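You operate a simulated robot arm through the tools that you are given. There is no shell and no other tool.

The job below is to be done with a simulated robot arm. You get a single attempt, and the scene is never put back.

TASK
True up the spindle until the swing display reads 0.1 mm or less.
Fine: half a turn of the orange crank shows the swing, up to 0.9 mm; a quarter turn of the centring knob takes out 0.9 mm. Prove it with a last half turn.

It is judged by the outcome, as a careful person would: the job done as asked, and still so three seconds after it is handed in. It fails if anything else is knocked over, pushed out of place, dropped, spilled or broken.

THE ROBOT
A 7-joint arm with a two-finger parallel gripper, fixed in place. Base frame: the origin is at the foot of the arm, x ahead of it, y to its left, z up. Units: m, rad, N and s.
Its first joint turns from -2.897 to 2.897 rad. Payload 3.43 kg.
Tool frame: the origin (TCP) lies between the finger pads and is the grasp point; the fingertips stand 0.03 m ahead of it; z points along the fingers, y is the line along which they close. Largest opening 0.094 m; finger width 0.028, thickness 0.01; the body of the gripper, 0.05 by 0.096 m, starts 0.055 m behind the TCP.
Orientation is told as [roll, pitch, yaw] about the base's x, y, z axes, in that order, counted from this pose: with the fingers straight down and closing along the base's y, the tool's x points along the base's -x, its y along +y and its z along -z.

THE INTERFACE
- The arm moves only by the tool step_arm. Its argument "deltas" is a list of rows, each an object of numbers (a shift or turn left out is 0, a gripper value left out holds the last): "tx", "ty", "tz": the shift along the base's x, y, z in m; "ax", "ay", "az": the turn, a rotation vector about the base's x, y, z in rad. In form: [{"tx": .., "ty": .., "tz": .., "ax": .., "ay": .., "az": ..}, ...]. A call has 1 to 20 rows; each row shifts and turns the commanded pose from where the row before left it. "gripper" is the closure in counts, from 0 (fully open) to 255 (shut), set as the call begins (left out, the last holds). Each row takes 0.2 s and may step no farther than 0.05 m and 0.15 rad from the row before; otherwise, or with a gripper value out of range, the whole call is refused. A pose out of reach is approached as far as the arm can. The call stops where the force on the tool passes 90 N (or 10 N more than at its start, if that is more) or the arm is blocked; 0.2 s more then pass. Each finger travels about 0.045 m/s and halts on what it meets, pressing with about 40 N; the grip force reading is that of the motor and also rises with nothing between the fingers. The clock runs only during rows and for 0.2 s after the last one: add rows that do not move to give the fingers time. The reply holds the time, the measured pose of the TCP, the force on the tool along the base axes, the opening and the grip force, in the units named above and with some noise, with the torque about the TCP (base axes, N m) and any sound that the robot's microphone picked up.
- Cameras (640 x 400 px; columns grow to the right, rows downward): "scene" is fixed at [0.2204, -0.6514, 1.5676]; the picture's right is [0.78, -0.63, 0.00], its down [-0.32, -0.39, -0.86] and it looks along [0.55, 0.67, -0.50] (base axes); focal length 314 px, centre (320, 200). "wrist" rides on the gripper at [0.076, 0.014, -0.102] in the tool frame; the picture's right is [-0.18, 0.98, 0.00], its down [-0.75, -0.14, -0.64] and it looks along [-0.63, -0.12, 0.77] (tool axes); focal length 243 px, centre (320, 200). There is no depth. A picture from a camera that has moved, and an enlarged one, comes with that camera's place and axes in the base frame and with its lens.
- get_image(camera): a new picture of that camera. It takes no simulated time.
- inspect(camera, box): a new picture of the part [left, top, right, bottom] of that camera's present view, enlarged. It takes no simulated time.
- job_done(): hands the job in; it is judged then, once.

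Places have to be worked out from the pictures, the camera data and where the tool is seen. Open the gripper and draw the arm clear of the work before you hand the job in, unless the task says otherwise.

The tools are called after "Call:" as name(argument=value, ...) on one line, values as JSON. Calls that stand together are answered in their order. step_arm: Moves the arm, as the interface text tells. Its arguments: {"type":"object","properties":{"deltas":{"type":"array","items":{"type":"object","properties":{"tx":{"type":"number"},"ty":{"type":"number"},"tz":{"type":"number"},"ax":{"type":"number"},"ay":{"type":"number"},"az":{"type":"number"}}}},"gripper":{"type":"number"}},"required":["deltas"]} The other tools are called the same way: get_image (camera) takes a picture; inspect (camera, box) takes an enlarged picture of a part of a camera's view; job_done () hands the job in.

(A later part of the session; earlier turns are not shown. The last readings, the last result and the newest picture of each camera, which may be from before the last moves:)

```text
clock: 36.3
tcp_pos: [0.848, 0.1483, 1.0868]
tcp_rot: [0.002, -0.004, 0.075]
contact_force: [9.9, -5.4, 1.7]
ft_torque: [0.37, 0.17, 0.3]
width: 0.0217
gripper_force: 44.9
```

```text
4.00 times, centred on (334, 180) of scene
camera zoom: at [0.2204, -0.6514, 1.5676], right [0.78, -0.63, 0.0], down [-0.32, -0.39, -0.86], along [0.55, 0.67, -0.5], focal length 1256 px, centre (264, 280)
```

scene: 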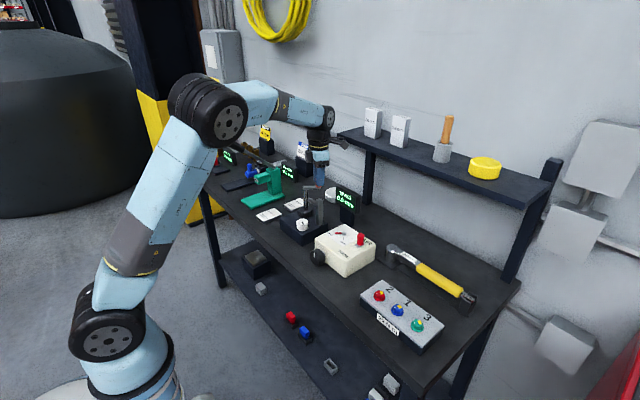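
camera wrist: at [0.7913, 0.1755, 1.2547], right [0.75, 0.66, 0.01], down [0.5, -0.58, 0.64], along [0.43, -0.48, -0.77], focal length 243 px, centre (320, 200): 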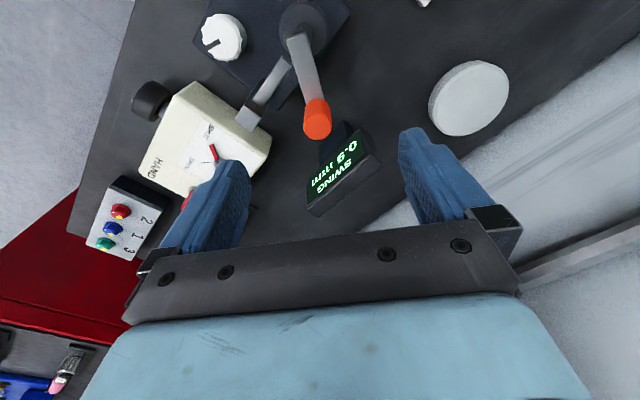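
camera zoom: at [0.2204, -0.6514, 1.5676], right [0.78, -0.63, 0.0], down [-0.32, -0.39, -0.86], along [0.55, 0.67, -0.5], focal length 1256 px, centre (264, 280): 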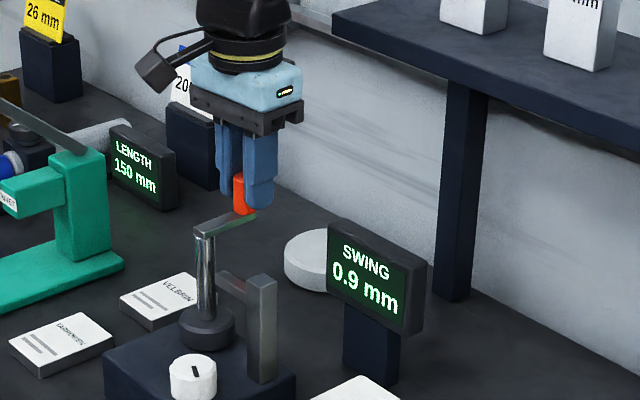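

A full half turn is done and the display stays at 0.9 mm, so the knob should need one quarter turn. I release the handle, rise, and move over toward the knob, leaving the crank on the far side.

Call:
step_arm(deltas=[{}, {}, {}, {}, {}], gripper=0)

Call:
step_arm(deltas=[{"tz": 0.022}, {"tz": 0.022}, {"tz": 0.022}, {"tx": -0.0267, "ty": -0.0155, "az": -0.096}, {"tx": -0.0267, "ty": -0.0155, "az": -0.096}, {"tx": -0.0267, "ty": -0.0155, "az": -0.096}, {"tx": -0.0267, "ty": -0.0155, "az": -0.096}, {}, {}], gripper=87)

Call:
get_image(camera="wrist")

Call:
inspect(camera="scene", box=[254, 130, 414, 230])

```text
clock: 37.5
tcp_pos: [0.8493, 0.1468, 1.0874]
tcp_rot: [-0.001, -0.006, 0.075]
contact_force: [-0.2, -0.3, 0.8]
ft_torque: [0.0, 0.0, -0.04]
width: 0.0939
gripper_force: 0.1
```

```text
clock: 39.5
tcp_pos: [0.7446, 0.0846, 1.1519]
tcp_rot: [0.001, -0.005, -0.309]
contact_force: [0.1, 1.1, 0.1]
ft_torque: [-0.03, 0.03, 0.01]
width: 0.062
gripper_force: 0.1
```

```text
taken
camera wrist: at [0.6756, 0.1211, 1.2547], right [0.47, 0.88, 0.0], down [0.67, -0.36, 0.65], along [0.57, -0.31, -0.76], focal length 243 px, centre (320, 200)
```

wrist: 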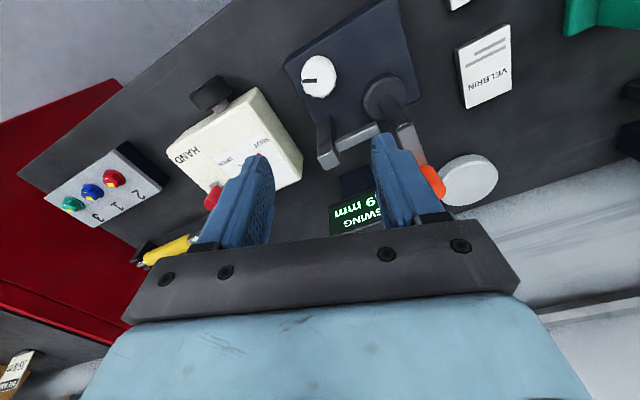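

```text
4.00 times, centred on (334, 180) of scene
camera zoom: at [0.2204, -0.6514, 1.5676], right [0.78, -0.63, 0.0], down [-0.32, -0.39, -0.86], along [0.55, 0.67, -0.5], focal length 1256 px, centre (264, 280)
```

zoom: 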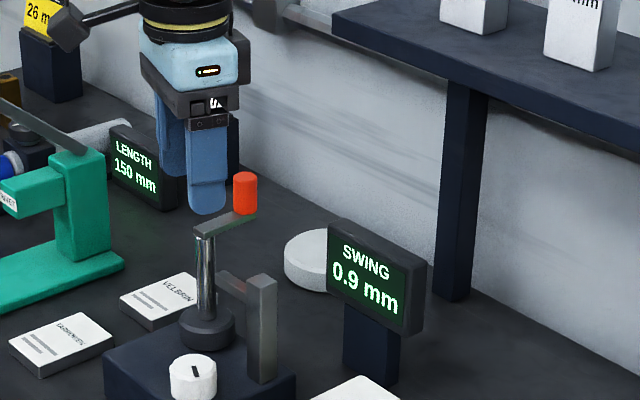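

The crank stays at the far side, display 0.9. I enlarge the wrist view of the knob and post to get their exact places.

Call:
inspect(camera="wrist", box=[280, 30, 408, 110])

Call:
inspect(camera="wrist", box=[256, 90, 416, 190])

Call:
inspect(camera="scene", box=[270, 195, 350, 245])

```text
5.00 times, centred on (344, 70) of wrist
camera zoom: at [0.6756, 0.1211, 1.2547], right [0.47, 0.88, 0.0], down [0.67, -0.36, 0.65], along [0.57, -0.31, -0.76], focal length 1213 px, centre (200, 850)
```

zoom: 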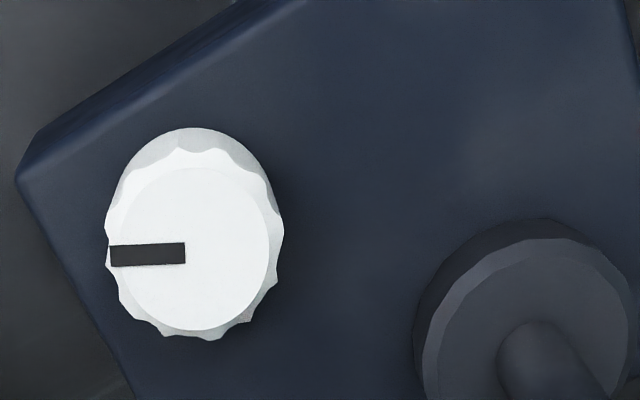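

```text
4.00 times, centred on (336, 140) of wrist
camera zoom: at [0.6756, 0.1211, 1.2547], right [0.47, 0.88, 0.0], down [0.67, -0.36, 0.65], along [0.57, -0.31, -0.76], focal length 970 px, centre (256, 440)
```

zoom: 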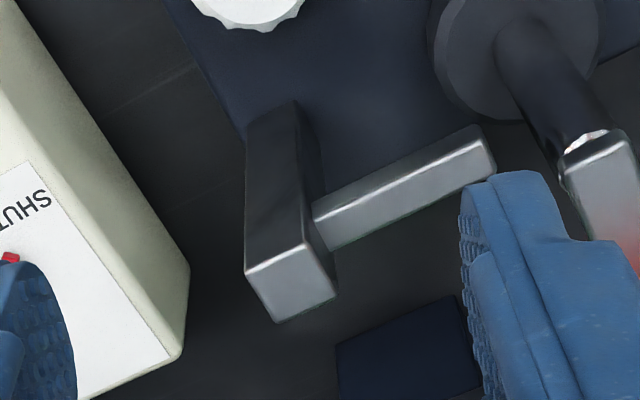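

```text
8.00 times, centred on (310, 220) of scene
camera zoom: at [0.2204, -0.6514, 1.5676], right [0.78, -0.63, 0.0], down [-0.32, -0.39, -0.86], along [0.55, 0.67, -0.5], focal length 2512 px, centre (400, 40)
```

zoom: 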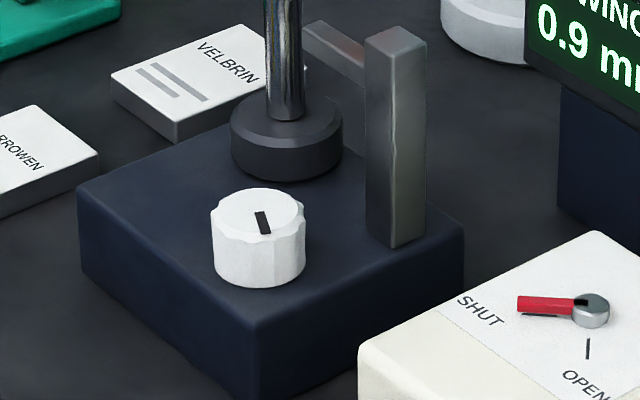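

Knob axis ≈ (0.7405, 0.0853), top z ≈ 0.957, bottom ≈ 0.930; post at (0.800, 0.066). I shift over the knob and descend to TCP z ≈ 0.974 with a 62 mm opening, yaw -18°, which keeps the hand body clear of the post.

Call:
step_arm(deltas=[{"tx": -0.0035, "ty": 0.0007, "ay": 0.005}, {"tz": -0.04}, {"tz": -0.04}, {"tz": -0.04}, {"tz": -0.03}, {}, {}], gripper=87)

Call:
get_image(camera="wrist")

Call:
inspect(camera="scene", box=[254, 150, 382, 230])

```text
clock: 41.1
tcp_pos: [0.7381, 0.0842, 1.0014]
tcp_rot: [-0.003, 0.0, -0.31]
contact_force: [-0.5, 1.2, -0.7]
ft_torque: [0.0, 0.0, 0.02]
width: 0.062
gripper_force: 0.0
```

```text
taken
camera wrist: at [0.669, 0.1214, 1.1047], right [0.47, 0.88, 0.0], down [0.68, -0.36, 0.64], along [0.56, -0.31, -0.77], focal length 243 px, centre (320, 200)
```

wrist: 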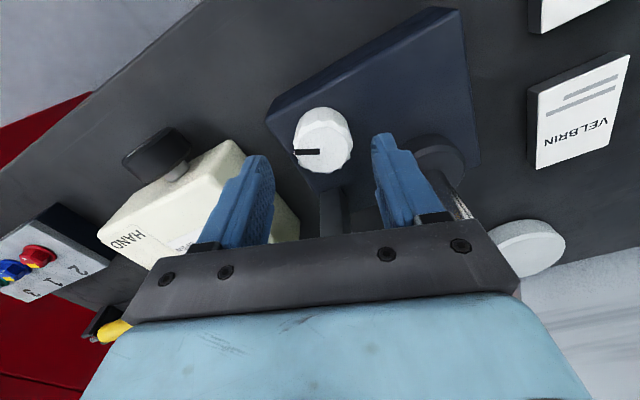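

```text
5.00 times, centred on (318, 190) of scene
camera zoom: at [0.2204, -0.6514, 1.5676], right [0.78, -0.63, 0.0], down [-0.32, -0.39, -0.86], along [0.55, 0.67, -0.5], focal length 1570 px, centre (330, 250)
```

zoom: 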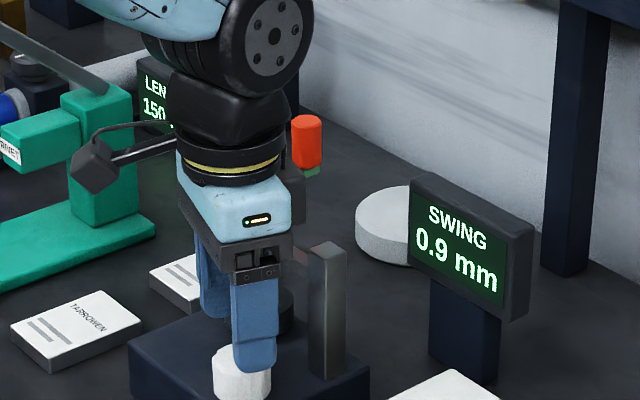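

Now at z 1.001 with the knob between the fingers. I enlarge the wrist view to check centring before the last descent.

Call:
inspect(camera="wrist", box=[256, 90, 416, 190])

```text
4.00 times, centred on (336, 140) of wrist
camera zoom: at [0.669, 0.1214, 1.1047], right [0.47, 0.88, 0.0], down [0.68, -0.36, 0.64], along [0.56, -0.31, -0.77], focal length 970 px, centre (256, 440)
```

zoom: 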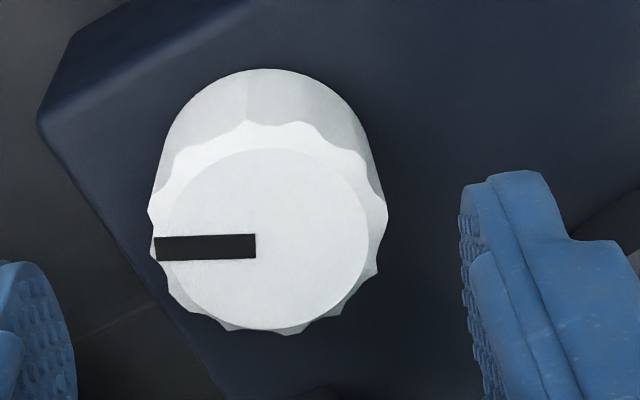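

Centred within about 1 mm. I descend the last 27 mm and close on the knob.

Call:
step_arm(deltas=[{"tx": 0.001, "ty": 0.001, "tz": -0.014}, {"tz": -0.013}, {}], gripper=87)

Call:
step_arm(deltas=[{}, {}, {}, {}], gripper=255)

Call:
inspect(camera="scene", box=[254, 150, 382, 230])

Call:
inspect(camera="wrist", box=[240, 110, 400, 210])

```text
clock: 41.9
tcp_pos: [0.7407, 0.0859, 0.9759]
tcp_rot: [-0.002, 0.0, -0.309]
contact_force: [1.0, -0.5, 0.4]
ft_torque: [0.02, 0.01, -0.06]
width: 0.0619
gripper_force: 0.0
```

```text
clock: 42.9
tcp_pos: [0.7408, 0.0854, 0.9763]
tcp_rot: [-0.003, 0.001, -0.308]
contact_force: [-2.2, -5.5, -1.2]
ft_torque: [0.1, -0.07, -0.02]
width: 0.0393
gripper_force: 44.8
```

```text
5.00 times, centred on (318, 190) of scene
camera zoom: at [0.2204, -0.6514, 1.5676], right [0.78, -0.63, 0.0], down [-0.32, -0.39, -0.86], along [0.55, 0.67, -0.5], focal length 1570 px, centre (330, 250)
```

zoom: 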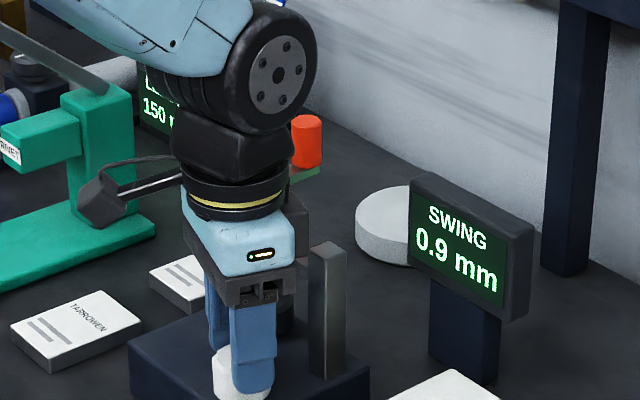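

```text
4.00 times, centred on (320, 160) of wrist
camera zoom: at [0.6719, 0.122, 1.0785], right [0.47, 0.88, 0.0], down [0.68, -0.36, 0.64], along [0.56, -0.31, -0.77], focal length 970 px, centre (320, 360)
```

zoom: 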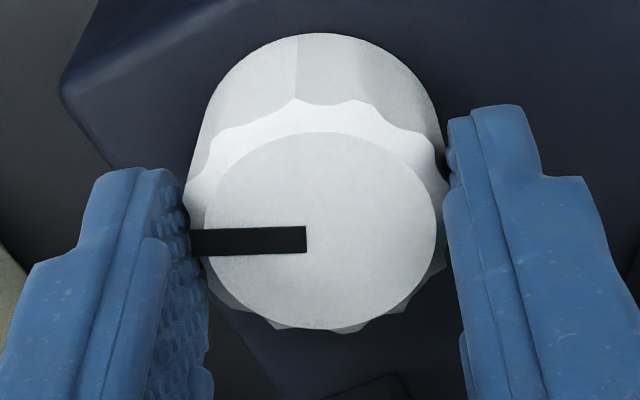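

Knob gripped (39.3 mm). I test a small turn of +0.15 rad (counter-clockwise from above) and look at torque, mark and display.

Call:
step_arm(deltas=[{"az": 0.075}, {"az": 0.075}, {}], gripper=255)

Call:
inspect(camera="wrist", box=[240, 110, 400, 210])

Call:
inspect(camera="scene", box=[254, 150, 382, 230])

```text
clock: 43.7
tcp_pos: [0.7397, 0.0852, 0.9763]
tcp_rot: [-0.002, 0.0, -0.158]
contact_force: [-4.8, -14.5, 7.3]
ft_torque: [-0.15, 0.66, 0.01]
width: 0.0397
gripper_force: 45.1
```

```text
4.00 times, centred on (320, 160) of wrist
camera zoom: at [0.667, 0.1113, 1.0785], right [0.34, 0.94, 0.0], down [0.72, -0.26, 0.64], along [0.6, -0.22, -0.77], focal length 970 px, centre (320, 360)
```

zoom: 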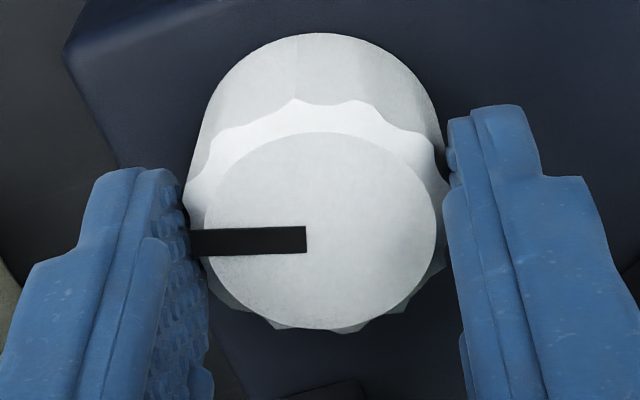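

```text
5.00 times, centred on (318, 190) of scene
camera zoom: at [0.2204, -0.6514, 1.5676], right [0.78, -0.63, 0.0], down [-0.32, -0.39, -0.86], along [0.55, 0.67, -0.5], focal length 1570 px, centre (330, 250)
```

zoom: 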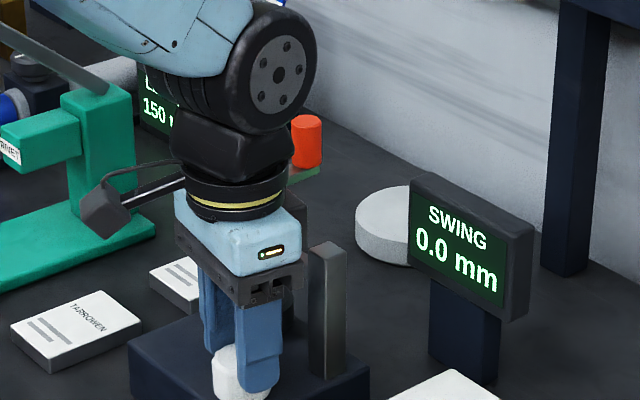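

The knob follows CCW freely and the display dropped to 0.0, i.e. the reading was cleared and must be proven anew. I turn back to the original mark and test slightly beyond to see whether there is a stop in the CW sense.

Call:
step_arm(deltas=[{"az": -0.075}, {"az": -0.075}, {"az": -0.06}, {"az": -0.06}, {}], gripper=255)

Call:
inspect(camera="wrist", box=[240, 110, 400, 210])

Call:
inspect(camera="scene", box=[254, 150, 382, 230])

```text
clock: 44.9
tcp_pos: [0.7405, 0.0851, 0.9759]
tcp_rot: [-0.001, 0.001, -0.431]
contact_force: [-0.2, -28.8, -1.1]
ft_torque: [-0.78, -0.24, 0.49]
width: 0.0394
gripper_force: 45.2
```

```text
4.00 times, centred on (320, 160) of wrist
camera zoom: at [0.6776, 0.1297, 1.0785], right [0.58, 0.82, 0.0], down [0.63, -0.44, 0.64], along [0.52, -0.37, -0.77], focal length 970 px, centre (320, 360)
```

zoom: 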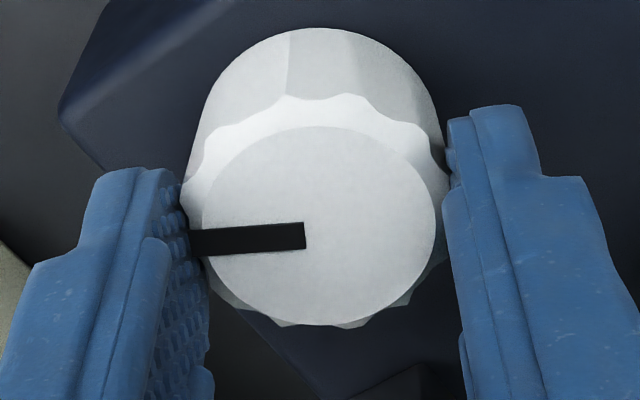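

```text
5.00 times, centred on (318, 190) of scene
camera zoom: at [0.2204, -0.6514, 1.5676], right [0.78, -0.63, 0.0], down [-0.32, -0.39, -0.86], along [0.55, 0.67, -0.5], focal length 1570 px, centre (330, 250)
```

zoom: 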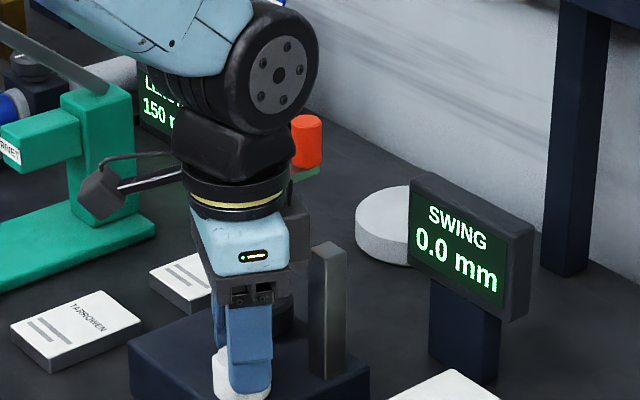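

There is a stop: CW is resisted (0.5 N·m, 29 N) and the mark slipped slightly, so the knob's zero is here and it must go CCW by 90°. I release, swing the open fingers to yaw -1.0 around the knob, and regrip for the first 45°.

Call:
step_arm(deltas=[{}, {}, {}], gripper=106)

Call:
step_arm(deltas=[{"az": -0.1}, {"az": -0.12}, {"az": -0.12}, {"az": -0.12}, {"az": -0.11}, {}], gripper=106)

Call:
inspect(camera="wrist", box=[240, 110, 400, 210])

Call:
inspect(camera="scene", box=[254, 150, 382, 230])

```text
clock: 45.7
tcp_pos: [0.7402, 0.0874, 0.9758]
tcp_rot: [-0.003, 0.001, -0.429]
contact_force: [-0.5, 0.0, 0.6]
ft_torque: [0.0, 0.03, 0.01]
width: 0.0551
gripper_force: 0.1
```

```text
clock: 47.1
tcp_pos: [0.7406, 0.0872, 0.9762]
tcp_rot: [-0.001, -0.002, -1.0]
contact_force: [0.0, 0.5, 0.3]
ft_torque: [0.02, -0.04, -0.02]
width: 0.055
gripper_force: 0.1
```

```text
4.00 times, centred on (320, 160) of wrist
camera zoom: at [0.7112, 0.159, 1.078], right [0.93, 0.38, 0.0], down [0.29, -0.71, 0.64], along [0.24, -0.6, -0.77], focal length 970 px, centre (320, 360)
```

zoom: 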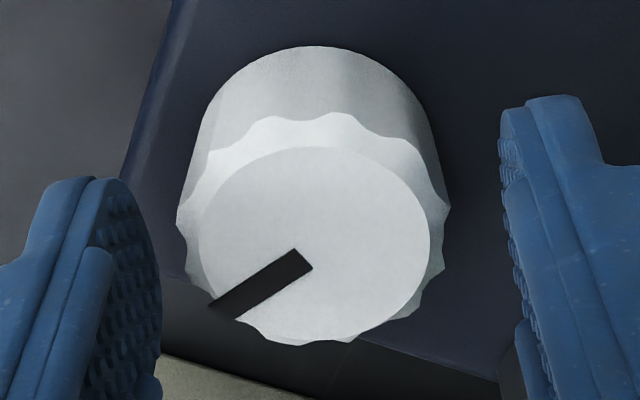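

```text
5.00 times, centred on (318, 190) of scene
camera zoom: at [0.2204, -0.6514, 1.5676], right [0.78, -0.63, 0.0], down [-0.32, -0.39, -0.86], along [0.55, 0.67, -0.5], focal length 1570 px, centre (330, 250)
```

zoom: 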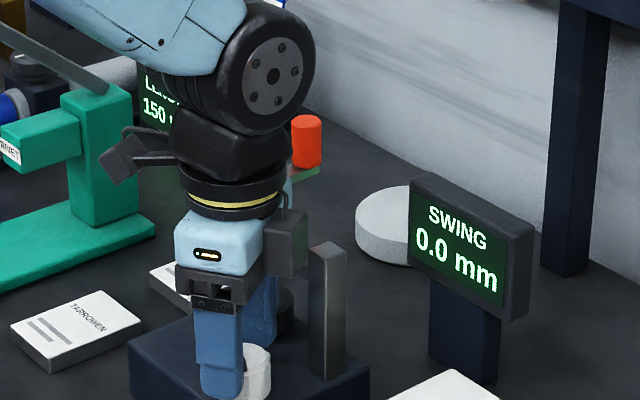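

The mark now reads about -120° here versus about -116° before, so I nudged it a few degrees CW. I grip and turn the knob CCW by 0.82 rad (47°), twice with a regrip between, aiming for the original mark plus 90°.

Call:
step_arm(deltas=[{}, {}, {}], gripper=255)

Call:
step_arm(deltas=[{"az": 0.1}, {"az": 0.12}, {"az": 0.12}, {"az": 0.12}, {"az": 0.12}, {"az": 0.12}, {"az": 0.12}, {}], gripper=255)

Call:
inspect(camera="wrist", box=[240, 110, 400, 210])

Call:
inspect(camera="scene", box=[254, 150, 382, 230])

```text
clock: 47.9
tcp_pos: [0.7394, 0.0866, 0.9753]
tcp_rot: [-0.003, 0.0, -0.999]
contact_force: [-12.4, -6.3, -0.9]
ft_torque: [-0.19, 0.51, -0.04]
width: 0.0388
gripper_force: 45.0
```

```text
clock: 49.7
tcp_pos: [0.7384, 0.0857, 0.9749]
tcp_rot: [-0.004, 0.004, -0.178]
contact_force: [-32.2, -21.9, -21.7]
ft_torque: [-0.46, 1.26, -0.05]
width: 0.0389
gripper_force: 45.2
```

```text
4.00 times, centred on (320, 160) of wrist
camera zoom: at [0.6665, 0.1131, 1.0783], right [0.36, 0.93, 0.0], down [0.72, -0.27, 0.64], along [0.6, -0.23, -0.77], focal length 970 px, centre (320, 360)
```

zoom: 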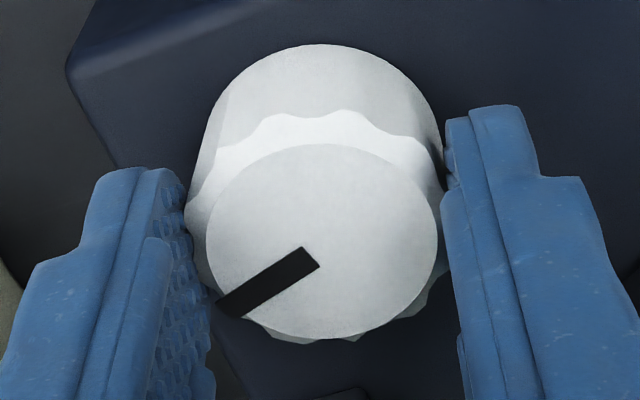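

```text
5.00 times, centred on (318, 190) of scene
camera zoom: at [0.2204, -0.6514, 1.5676], right [0.78, -0.63, 0.0], down [-0.32, -0.39, -0.86], along [0.55, 0.67, -0.5], focal length 1570 px, centre (330, 250)
```

zoom: 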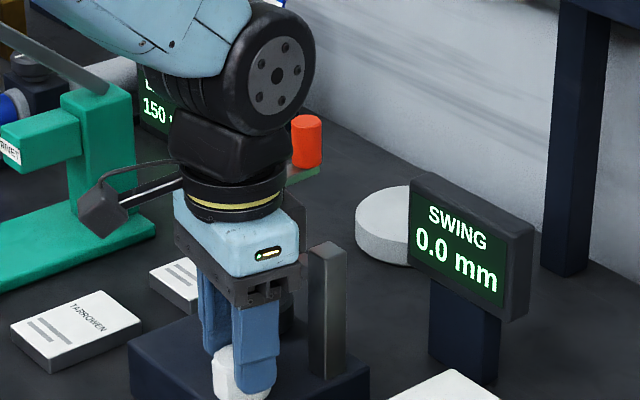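

No slip: the mark holds its place in the hand, so the knob went 47° CCW. I release, swing back to yaw -1.0 and regrip for the second part, shifting the hand 1 mm toward the knob's centre.

Call:
step_arm(deltas=[{"tx": -0.001, "ty": -0.0008}, {}, {}], gripper=106)

Call:
step_arm(deltas=[{"az": -0.1}, {"az": -0.12}, {"az": -0.12}, {"az": -0.12}, {"az": -0.12}, {"az": -0.12}, {"az": -0.12}, {}], gripper=106)

Call:
inspect(camera="wrist", box=[240, 110, 400, 210])

```text
clock: 50.5
tcp_pos: [0.7396, 0.0866, 0.9755]
tcp_rot: [-0.002, -0.002, -0.178]
contact_force: [-0.3, -0.6, -0.9]
ft_torque: [0.0, 0.02, 0.0]
width: 0.0549
gripper_force: 0.0
```

```text
clock: 52.3
tcp_pos: [0.7397, 0.0856, 0.9761]
tcp_rot: [-0.002, 0.0, -1.0]
contact_force: [0.3, -0.4, 0.1]
ft_torque: [0.01, 0.02, 0.01]
width: 0.0549
gripper_force: 0.1
```

```text
4.00 times, centred on (320, 160) of wrist
camera zoom: at [0.7104, 0.1578, 1.0787], right [0.93, 0.38, 0.0], down [0.29, -0.71, 0.64], along [0.24, -0.6, -0.77], focal length 970 px, centre (320, 360)
```

zoom: 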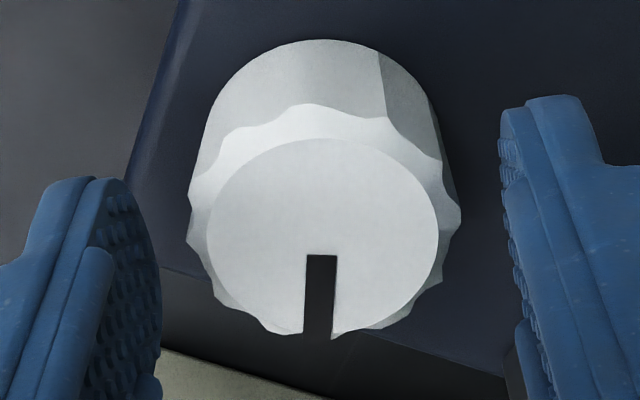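

By the mark, the knob stands at about -69°, original was about -114°, so 45° gained and 45° remain. I grip and turn another 0.78 rad CCW.

Call:
step_arm(deltas=[{}, {}, {}], gripper=255)

Call:
step_arm(deltas=[{"az": 0.1}, {"az": 0.11}, {"az": 0.12}, {"az": 0.12}, {"az": 0.12}, {"az": 0.11}, {"az": 0.1}, {}], gripper=255)

Call:
inspect(camera="wrist", box=[240, 110, 400, 210])

Call:
inspect(camera="scene", box=[254, 150, 382, 230])

```text
clock: 53.1
tcp_pos: [0.7391, 0.0855, 0.976]
tcp_rot: [-0.003, 0.0, -0.999]
contact_force: [2.0, 1.4, 0.3]
ft_torque: [0.01, -0.15, 0.01]
width: 0.0388
gripper_force: 45.0
```

```text
clock: 54.9
tcp_pos: [0.7383, 0.0848, 0.9767]
tcp_rot: [-0.001, 0.0, -0.217]
contact_force: [-9.3, -11.5, 15.2]
ft_torque: [-0.17, 1.22, -0.03]
width: 0.0391
gripper_force: 45.3
```

```text
4.00 times, centred on (320, 160) of wrist
camera zoom: at [0.6677, 0.1159, 1.0786], right [0.39, 0.92, 0.0], down [0.7, -0.3, 0.64], along [0.59, -0.25, -0.77], focal length 970 px, centre (320, 360)
```

zoom: 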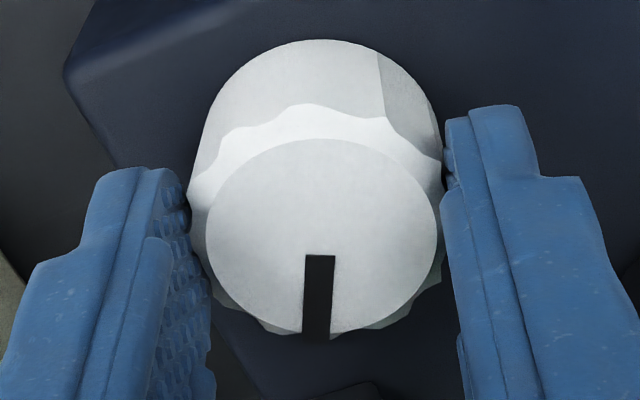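

```text
5.00 times, centred on (318, 190) of scene
camera zoom: at [0.2204, -0.6514, 1.5676], right [0.78, -0.63, 0.0], down [-0.32, -0.39, -0.86], along [0.55, 0.67, -0.5], focal length 1570 px, centre (330, 250)
```

zoom: 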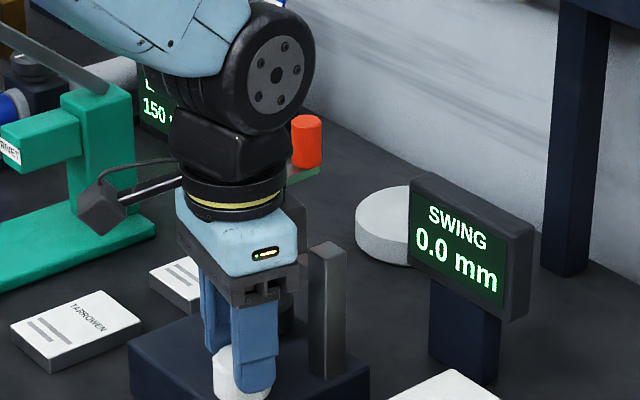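

No slip again; the mark should now be at about -25°, i.e. +90° from the start. I release, let the fingers open clear of the knob, and rise straight up.

Call:
step_arm(deltas=[{}, {}, {}], gripper=100)

Call:
step_arm(deltas=[{"tz": 0.03}, {"tz": 0.04}, {"tz": 0.04}, {"tz": 0.04}, {"tz": 0.028}, {}], gripper=100)

Call:
inspect(camera="wrist", box=[280, 30, 408, 110])

Call:
inspect(camera="scene", box=[270, 195, 350, 245])

```text
clock: 55.7
tcp_pos: [0.7402, 0.0868, 0.9754]
tcp_rot: [-0.002, -0.001, -0.22]
contact_force: [0.4, 0.1, 1.0]
ft_torque: [0.0, -0.02, 0.04]
width: 0.0574
gripper_force: 0.1
```

```text
clock: 57.1
tcp_pos: [0.7399, 0.0849, 1.1522]
tcp_rot: [-0.002, -0.001, -0.22]
contact_force: [0.7, -0.1, -0.7]
ft_torque: [0.0, 0.02, 0.0]
width: 0.057
gripper_force: 0.0
```

```text
5.00 times, centred on (344, 70) of wrist
camera zoom: at [0.6683, 0.1155, 1.2557], right [0.39, 0.92, 0.0], down [0.7, -0.3, 0.64], along [0.59, -0.25, -0.77], focal length 1213 px, centre (200, 850)
```

zoom: 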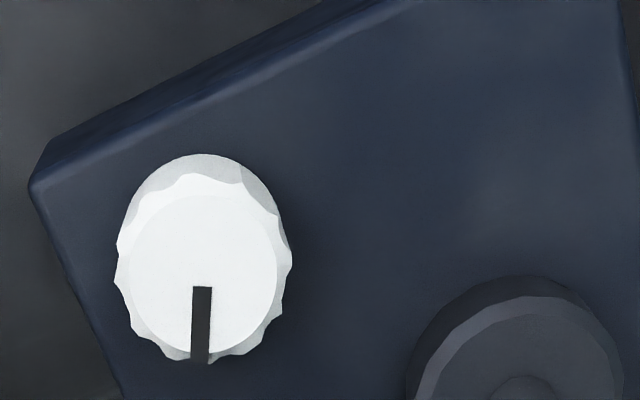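

```text
8.00 times, centred on (310, 220) of scene
camera zoom: at [0.2204, -0.6514, 1.5676], right [0.78, -0.63, 0.0], down [-0.32, -0.39, -0.86], along [0.55, 0.67, -0.5], focal length 2512 px, centre (400, 40)
```

zoom: 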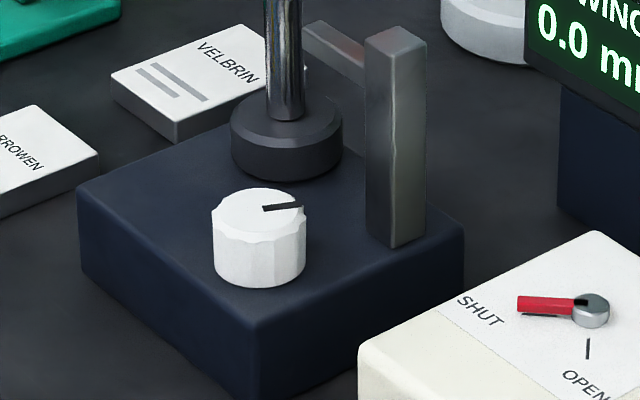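

The mark measures about -25° now against -116° in the like view before, so ≈ 91°. Next comes the proving half turn: I move back over the handle at (0.849, 0.147), opening the gripper.

Call:
step_arm(deltas=[{"tx": 0.0273, "ty": 0.0155, "az": 0.07}, {"tx": 0.0273, "ty": 0.0155, "az": 0.07}, {"tx": 0.0273, "ty": 0.0155, "az": 0.07}, {"tx": 0.0273, "ty": 0.0155, "az": 0.07}, {}, {}], gripper=0)

Call:
inspect(camera="wrist", box=[240, 60, 400, 160])

Call:
inspect(camera="scene", box=[254, 130, 414, 230])

```text
clock: 58.5
tcp_pos: [0.8503, 0.1486, 1.1531]
tcp_rot: [-0.002, 0.001, 0.061]
contact_force: [0.2, -0.2, -0.1]
ft_torque: [-0.01, -0.02, 0.01]
width: 0.0941
gripper_force: 0.1
```

```text
4.00 times, centred on (320, 110) of wrist
camera zoom: at [0.7718, 0.1581, 1.2562], right [0.12, 0.99, 0.0], down [0.76, -0.09, 0.64], along [0.64, -0.08, -0.77], focal length 970 px, centre (320, 560)
```

zoom: 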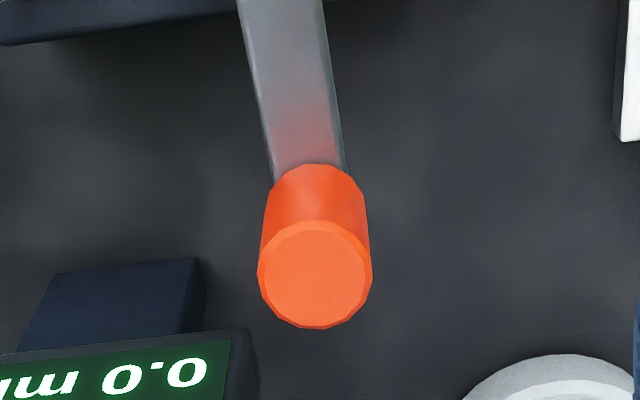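

```text
4.00 times, centred on (334, 180) of scene
camera zoom: at [0.2204, -0.6514, 1.5676], right [0.78, -0.63, 0.0], down [-0.32, -0.39, -0.86], along [0.55, 0.67, -0.5], focal length 1256 px, centre (264, 280)
```

zoom: 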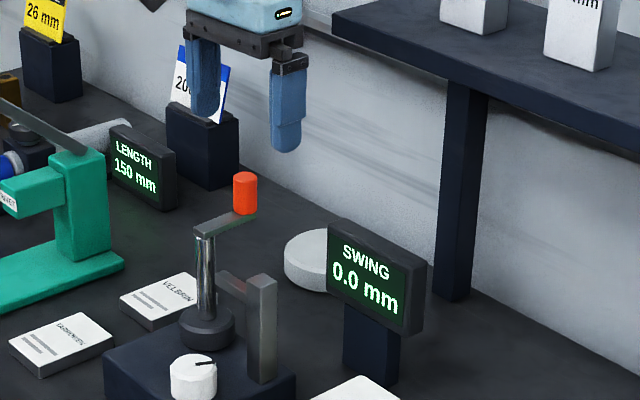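

Handle at (0.849, 0.148), right below. I descend, grip it, then test whether the crank goes on further in the same sense.

Call:
step_arm(deltas=[{"tx": -0.001, "ty": -0.0008, "tz": -0.022}, {"tz": -0.022}, {"tz": -0.013}, {"tz": -0.009}, {}], gripper=0)

Call:
step_arm(deltas=[{}, {}, {}, {}, {}, {}], gripper=255)

Call:
step_arm(deltas=[{"tx": -0.0005, "ty": 0.0049, "az": 0.1}, {"tx": -0.001, "ty": 0.0047, "az": 0.1}, {}], gripper=255)

Call:
inspect(camera="scene", box=[254, 130, 414, 230])

```text
clock: 59.7
tcp_pos: [0.8471, 0.1481, 1.0874]
tcp_rot: [-0.002, 0.001, 0.061]
contact_force: [-1.3, -0.1, 0.3]
ft_torque: [-0.03, -0.02, 0.0]
width: 0.094
gripper_force: 0.1
```

```text
clock: 61.1
tcp_pos: [0.8485, 0.1475, 1.087]
tcp_rot: [-0.001, 0.001, 0.06]
contact_force: [0.0, -2.0, 0.0]
ft_torque: [0.61, 0.05, 0.05]
width: 0.0217
gripper_force: 45.4
```

```text
clock: 61.9
tcp_pos: [0.8454, 0.1565, 1.0882]
tcp_rot: [0.0, -0.001, 0.264]
contact_force: [-4.9, -0.1, -7.9]
ft_torque: [0.85, -0.29, -0.01]
width: 0.0219
gripper_force: 45.3
```

```text
4.00 times, centred on (334, 180) of scene
camera zoom: at [0.2204, -0.6514, 1.5676], right [0.78, -0.63, 0.0], down [-0.32, -0.39, -0.86], along [0.55, 0.67, -0.5], focal length 1256 px, centre (264, 280)
```

zoom: 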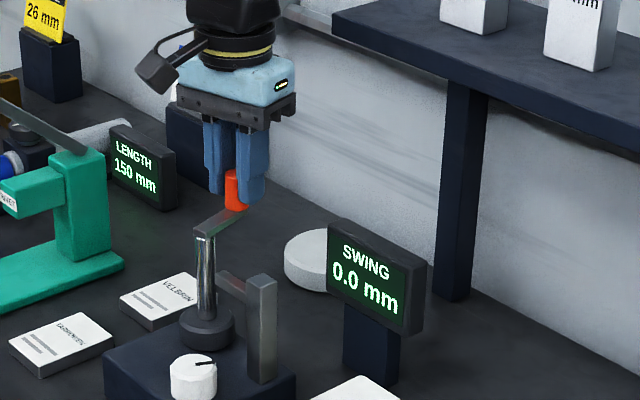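

The crank continues freely past the half turn, with low force. I keep turning in the same sense, in steps of about 0.5 rad, for a full proving half turn.

Call:
step_arm(deltas=[{"tx": -0.0015, "ty": 0.0046, "az": 0.1}, {"tx": -0.0019, "ty": 0.0044, "az": 0.1}, {"tx": -0.0024, "ty": 0.0042, "az": 0.1}, {"tx": -0.0028, "ty": 0.0039, "az": 0.1}, {}], gripper=255)

Call:
inspect(camera="scene", box=[254, 130, 414, 230])

```text
clock: 63.1
tcp_pos: [0.8431, 0.1604, 1.089]
tcp_rot: [-0.011, 0.001, 0.647]
contact_force: [39.2, -75.0, 2.5]
ft_torque: [-0.78, 0.02, -0.46]
width: 0.0212
gripper_force: 44.9
```

```text
4.00 times, centred on (334, 180) of scene
camera zoom: at [0.2204, -0.6514, 1.5676], right [0.78, -0.63, 0.0], down [-0.32, -0.39, -0.86], along [0.55, 0.67, -0.5], focal length 1256 px, centre (264, 280)
```

zoom: 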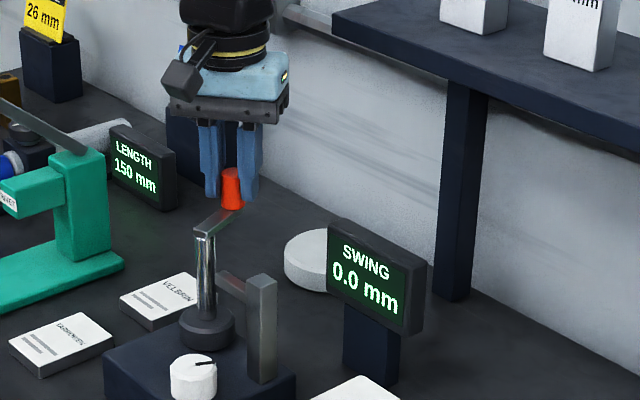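

Now 75 N against it: the crank's end stop is at about 200°. So the proving half turn must run back from this stop to the start; I reverse the arc gently.

Call:
step_arm(deltas=[{"tx": 0.0028, "ty": -0.0039, "az": -0.1}, {"tx": 0.0024, "ty": -0.0042, "az": -0.1}, {"tx": 0.0019, "ty": -0.0044, "az": -0.1}, {"tx": 0.0015, "ty": -0.0046, "az": -0.1}, {"tx": 0.001, "ty": -0.0047, "az": -0.1}, {"tx": 0.0005, "ty": -0.0048, "az": -0.1}, {"ty": -0.0048, "az": -0.1}, {}], gripper=255)

Call:
inspect(camera="scene", box=[254, 130, 414, 230])

```text
clock: 64.9
tcp_pos: [0.8486, 0.1432, 1.0868]
tcp_rot: [-0.003, 0.001, -0.039]
contact_force: [1.6, 10.7, -5.0]
ft_torque: [0.92, -0.08, -0.45]
width: 0.0219
gripper_force: 45.3
```

```text
4.00 times, centred on (334, 180) of scene
camera zoom: at [0.2204, -0.6514, 1.5676], right [0.78, -0.63, 0.0], down [-0.32, -0.39, -0.86], along [0.55, 0.67, -0.5], focal length 1256 px, centre (264, 280)
```

zoom: 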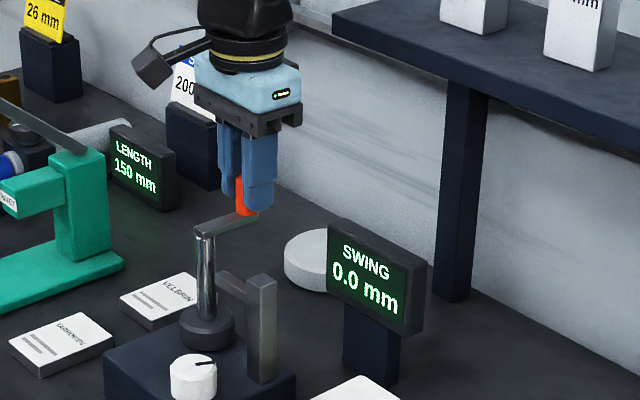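

Forces are low again (11 N). I carry the crank on back along the arc, 0.5 rad.

Call:
step_arm(deltas=[{"tx": -0.0004, "ty": -0.0048, "az": -0.1}, {"tx": -0.0009, "ty": -0.0047, "az": -0.1}, {"tx": -0.0014, "ty": -0.0046, "az": -0.1}, {"tx": -0.0018, "ty": -0.0045, "az": -0.1}, {"tx": -0.0023, "ty": -0.0043, "az": -0.1}, {}], gripper=255)

Call:
inspect(camera="scene", box=[254, 130, 414, 230])

```text
clock: 66.3
tcp_pos: [0.8412, 0.1206, 1.087]
tcp_rot: [-0.003, 0.002, -0.539]
contact_force: [-13.3, 6.0, -13.4]
ft_torque: [1.33, 0.76, 0.12]
width: 0.0218
gripper_force: 45.0
```

```text
4.00 times, centred on (334, 180) of scene
camera zoom: at [0.2204, -0.6514, 1.5676], right [0.78, -0.63, 0.0], down [-0.32, -0.39, -0.86], along [0.55, 0.67, -0.5], focal length 1256 px, centre (264, 280)
```

zoom: 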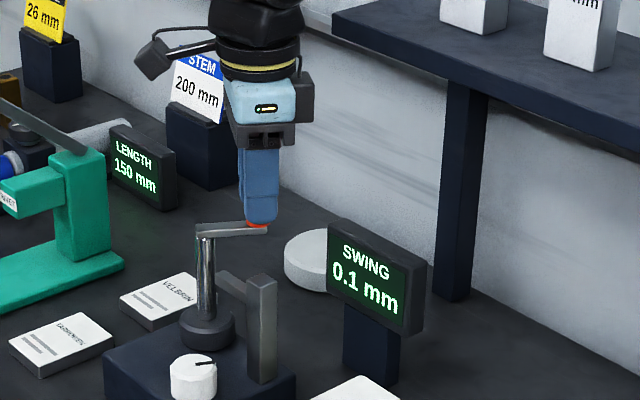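

The display now shows 0.1 partway, so there is a small residual; I continue the half turn to see its full value.

Call:
step_arm(deltas=[{"tx": -0.003, "ty": -0.0036, "az": -0.1}, {"tx": -0.0034, "ty": -0.0034, "az": -0.1}, {"tx": -0.0036, "ty": -0.0031, "az": -0.1}, {"tx": -0.0037, "ty": -0.003, "az": -0.1}, {"tx": -0.004, "ty": -0.0026, "az": -0.1}, {}], gripper=255)

Call:
inspect(camera="scene", box=[254, 130, 414, 230])

```text
clock: 67.7
tcp_pos: [0.8239, 0.1034, 1.0884]
tcp_rot: [-0.004, 0.0, -1.043]
contact_force: [6.6, 2.5, -18.9]
ft_torque: [-0.17, -1.16, -0.3]
width: 0.0217
gripper_force: 45.0
```

```text
4.00 times, centred on (334, 180) of scene
camera zoom: at [0.2204, -0.6514, 1.5676], right [0.78, -0.63, 0.0], down [-0.32, -0.39, -0.86], along [0.55, 0.67, -0.5], focal length 1256 px, centre (264, 280)
```

zoom: 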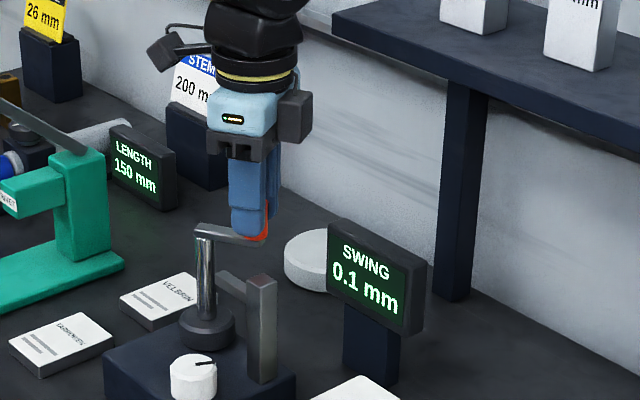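

Still 0.1. I continue toward the quarter position, where I will regrip from the other side.

Call:
step_arm(deltas=[{"tx": -0.0043, "ty": -0.0022, "az": -0.1}, {"tx": -0.0045, "ty": -0.0018, "az": -0.1}, {"tx": -0.0046, "ty": -0.0013, "az": -0.1}, {"tx": -0.0047, "ty": -0.0009, "az": -0.1}, {"tx": -0.0048, "ty": -0.0004, "az": -0.1}, {}], gripper=255)

Call:
inspect(camera="scene", box=[254, 130, 414, 230])

```text
clock: 69.1
tcp_pos: [0.7994, 0.0966, 1.0865]
tcp_rot: [-0.002, 0.001, -1.541]
contact_force: [3.6, 5.3, -2.3]
ft_torque: [0.42, -0.77, -0.22]
width: 0.0216
gripper_force: 45.4
```

```text
4.00 times, centred on (334, 180) of scene
camera zoom: at [0.2204, -0.6514, 1.5676], right [0.78, -0.63, 0.0], down [-0.32, -0.39, -0.86], along [0.55, 0.67, -0.5], focal length 1256 px, centre (264, 280)
```

zoom: 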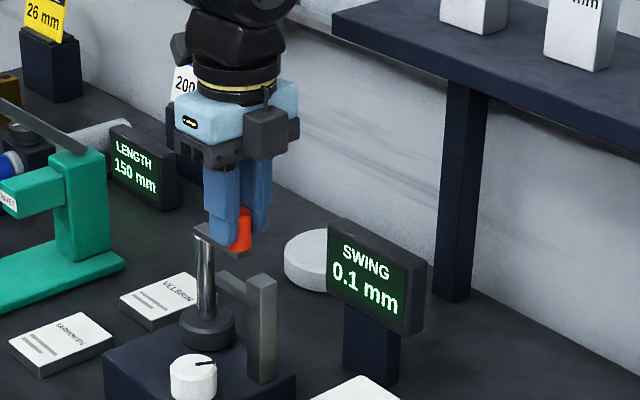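

Display 0.1 with the crank at the quarter position. I release, rise, and turn the tool by +π (camera passing the robot's side) to regrip from yaw +1.6.

Call:
step_arm(deltas=[{}, {}, {}, {}, {}], gripper=0)

Call:
step_arm(deltas=[{"tz": 0.022}, {"tz": 0.022}, {"tz": 0.022}, {"az": 0.143}, {"az": 0.143}, {"az": 0.143}, {"az": 0.143}, {"az": 0.143}, {"az": 0.143}, {"az": 0.143}, {"az": 0.143}, {"az": 0.143}, {"az": 0.143}, {"az": 0.143}, {}], gripper=0)

Call:
step_arm(deltas=[{"az": 0.143}, {"az": 0.143}, {"az": 0.143}, {"az": 0.143}, {"az": 0.143}, {"az": 0.143}, {"az": 0.143}, {"az": 0.143}, {"az": 0.143}, {"az": 0.143}, {"az": 0.12}, {}, {}], gripper=0)

Call:
inspect(camera="wrist", box=[240, 60, 400, 160])

Call:
inspect(camera="scene", box=[254, 130, 414, 230])

```text
clock: 70.3
tcp_pos: [0.7999, 0.0978, 1.087]
tcp_rot: [-0.002, 0.0, -1.538]
contact_force: [-0.9, 0.4, -0.2]
ft_torque: [0.03, 0.03, -0.03]
width: 0.0938
gripper_force: 0.0
```

```text
clock: 73.5
tcp_pos: [0.8, 0.0973, 1.1549]
tcp_rot: [-0.001, 0.001, 0.036]
contact_force: [0.1, -0.3, 0.1]
ft_torque: [0.01, -0.02, 0.03]
width: 0.094
gripper_force: 0.1
```

```text
clock: 76.3
tcp_pos: [0.801, 0.0984, 1.1538]
tcp_rot: [-0.004, 0.0, 1.584]
contact_force: [-0.4, 0.0, -0.1]
ft_torque: [-0.03, 0.01, 0.01]
width: 0.0939
gripper_force: 0.0
```

```text
4.00 times, centred on (320, 110) of wrist
camera zoom: at [0.7869, 0.0208, 1.2562], right [-0.99, 0.17, 0.0], down [0.13, 0.75, 0.64], along [0.11, 0.63, -0.77], focal length 970 px, centre (320, 560)
```

zoom: 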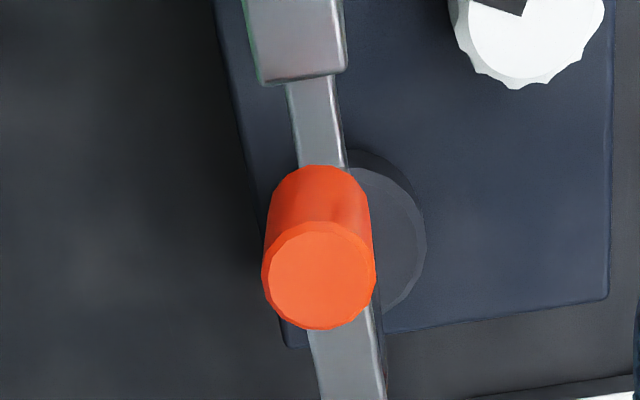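

```text
4.00 times, centred on (334, 180) of scene
camera zoom: at [0.2204, -0.6514, 1.5676], right [0.78, -0.63, 0.0], down [-0.32, -0.39, -0.86], along [0.55, 0.67, -0.5], focal length 1256 px, centre (264, 280)
```

zoom: 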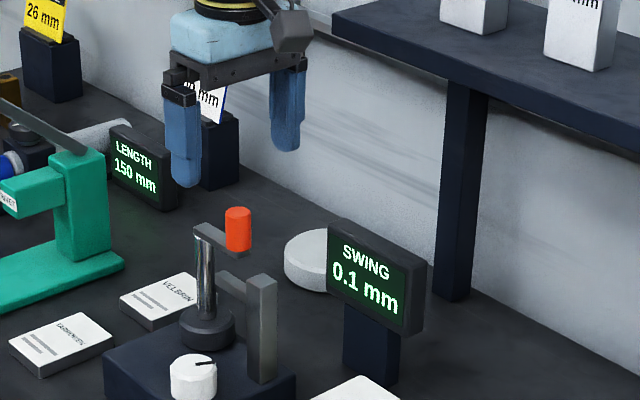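

Handle at (0.800, 0.097) below the tool. I descend, grip, and continue the return arc.

Call:
step_arm(deltas=[{"tx": -0.0005, "ty": -0.0008, "tz": -0.022}, {"tz": -0.022}, {"tz": -0.013}, {"tz": -0.01}, {}], gripper=0)

Call:
step_arm(deltas=[{}, {}, {}, {}, {}, {}], gripper=255)

Call:
step_arm(deltas=[{"tx": -0.0048, "ty": 0.0003, "az": -0.1}, {"tx": -0.0048, "ty": 0.0008, "az": -0.1}, {"tx": -0.0047, "ty": 0.0012, "az": -0.1}, {"tx": -0.0045, "ty": 0.0017, "az": -0.1}, {"tx": -0.0043, "ty": 0.0021, "az": -0.1}, {}], gripper=255)

Call:
inspect(camera="scene", box=[254, 130, 414, 230])

```text
clock: 77.5
tcp_pos: [0.8003, 0.0967, 1.0863]
tcp_rot: [-0.003, 0.0, 1.584]
contact_force: [0.4, -0.3, -0.2]
ft_torque: [0.0, -0.01, -0.02]
width: 0.094
gripper_force: 0.1
```

```text
clock: 78.9
tcp_pos: [0.7977, 0.0963, 1.0876]
tcp_rot: [-0.003, 0.0, 1.583]
contact_force: [1.1, -0.5, 2.0]
ft_torque: [0.03, 0.61, -0.02]
width: 0.0219
gripper_force: 45.5
```

```text
clock: 80.3
tcp_pos: [0.7763, 0.1025, 1.0862]
tcp_rot: [0.001, 0.001, 1.081]
contact_force: [-0.8, 0.1, -4.1]
ft_torque: [0.39, 0.5, 0.02]
width: 0.0219
gripper_force: 44.3
```

```text
4.00 times, centred on (334, 180) of scene
camera zoom: at [0.2204, -0.6514, 1.5676], right [0.78, -0.63, 0.0], down [-0.32, -0.39, -0.86], along [0.55, 0.67, -0.5], focal length 1256 px, centre (264, 280)
```

zoom: 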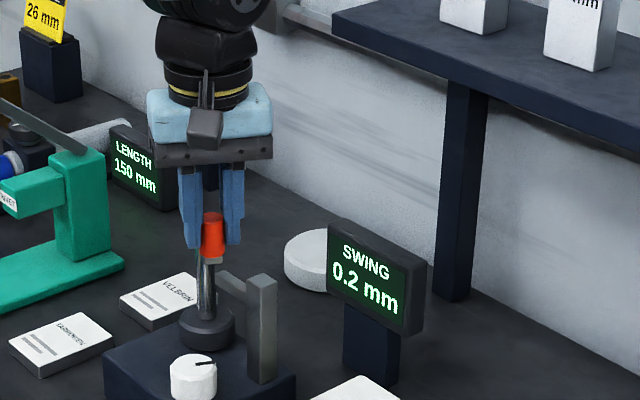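

Display 0.2 now, still rising slowly as the turn nears completion. The first reading was evidently pegged at the display's 0.9 limit, so a residual remains; I finish the half turn to read it in full.

Call:
step_arm(deltas=[{"tx": -0.0041, "ty": 0.0026, "az": -0.1}, {"tx": -0.0038, "ty": 0.003, "az": -0.1}, {"tx": -0.0035, "ty": 0.0033, "az": -0.1}, {"tx": -0.0031, "ty": 0.0037, "az": -0.1}, {"tx": -0.0028, "ty": 0.0039, "az": -0.1}, {}], gripper=255)

Call:
inspect(camera="scene", box=[254, 130, 414, 230])

Call:
step_arm(deltas=[{"tx": -0.0024, "ty": 0.0042, "az": -0.1}, {"tx": -0.0019, "ty": 0.0044, "az": -0.1}, {"tx": -0.0015, "ty": 0.0046, "az": -0.1}, {"tx": -0.001, "ty": 0.0047, "az": -0.1}, {}], gripper=255)

Call:
inspect(camera="scene", box=[254, 130, 414, 230])

```text
clock: 81.7
tcp_pos: [0.7588, 0.1189, 1.0869]
tcp_rot: [-0.002, -0.001, 0.579]
contact_force: [-14.4, -11.2, 6.4]
ft_torque: [-0.11, 1.25, -0.11]
width: 0.0215
gripper_force: 44.4
```

```text
4.00 times, centred on (334, 180) of scene
camera zoom: at [0.2204, -0.6514, 1.5676], right [0.78, -0.63, 0.0], down [-0.32, -0.39, -0.86], along [0.55, 0.67, -0.5], focal length 1256 px, centre (264, 280)
```

zoom: 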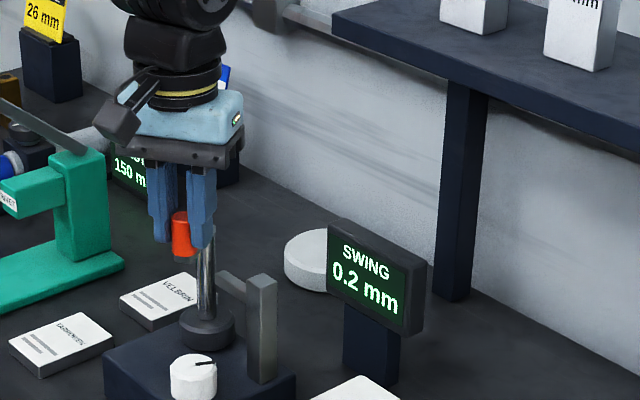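

```text
clock: 82.9
tcp_pos: [0.7513, 0.137, 1.0875]
tcp_rot: [-0.001, 0.0, 0.183]
contact_force: [-22.6, -5.6, -2.9]
ft_torque: [0.41, 0.93, -0.14]
width: 0.0218
gripper_force: 44.7
```

```text
4.00 times, centred on (334, 180) of scene
camera zoom: at [0.2204, -0.6514, 1.5676], right [0.78, -0.63, 0.0], down [-0.32, -0.39, -0.86], along [0.55, 0.67, -0.5], focal length 1256 px, centre (264, 280)
```

zoom: 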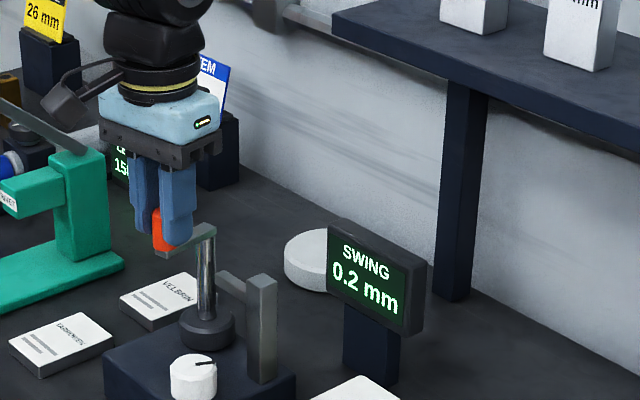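

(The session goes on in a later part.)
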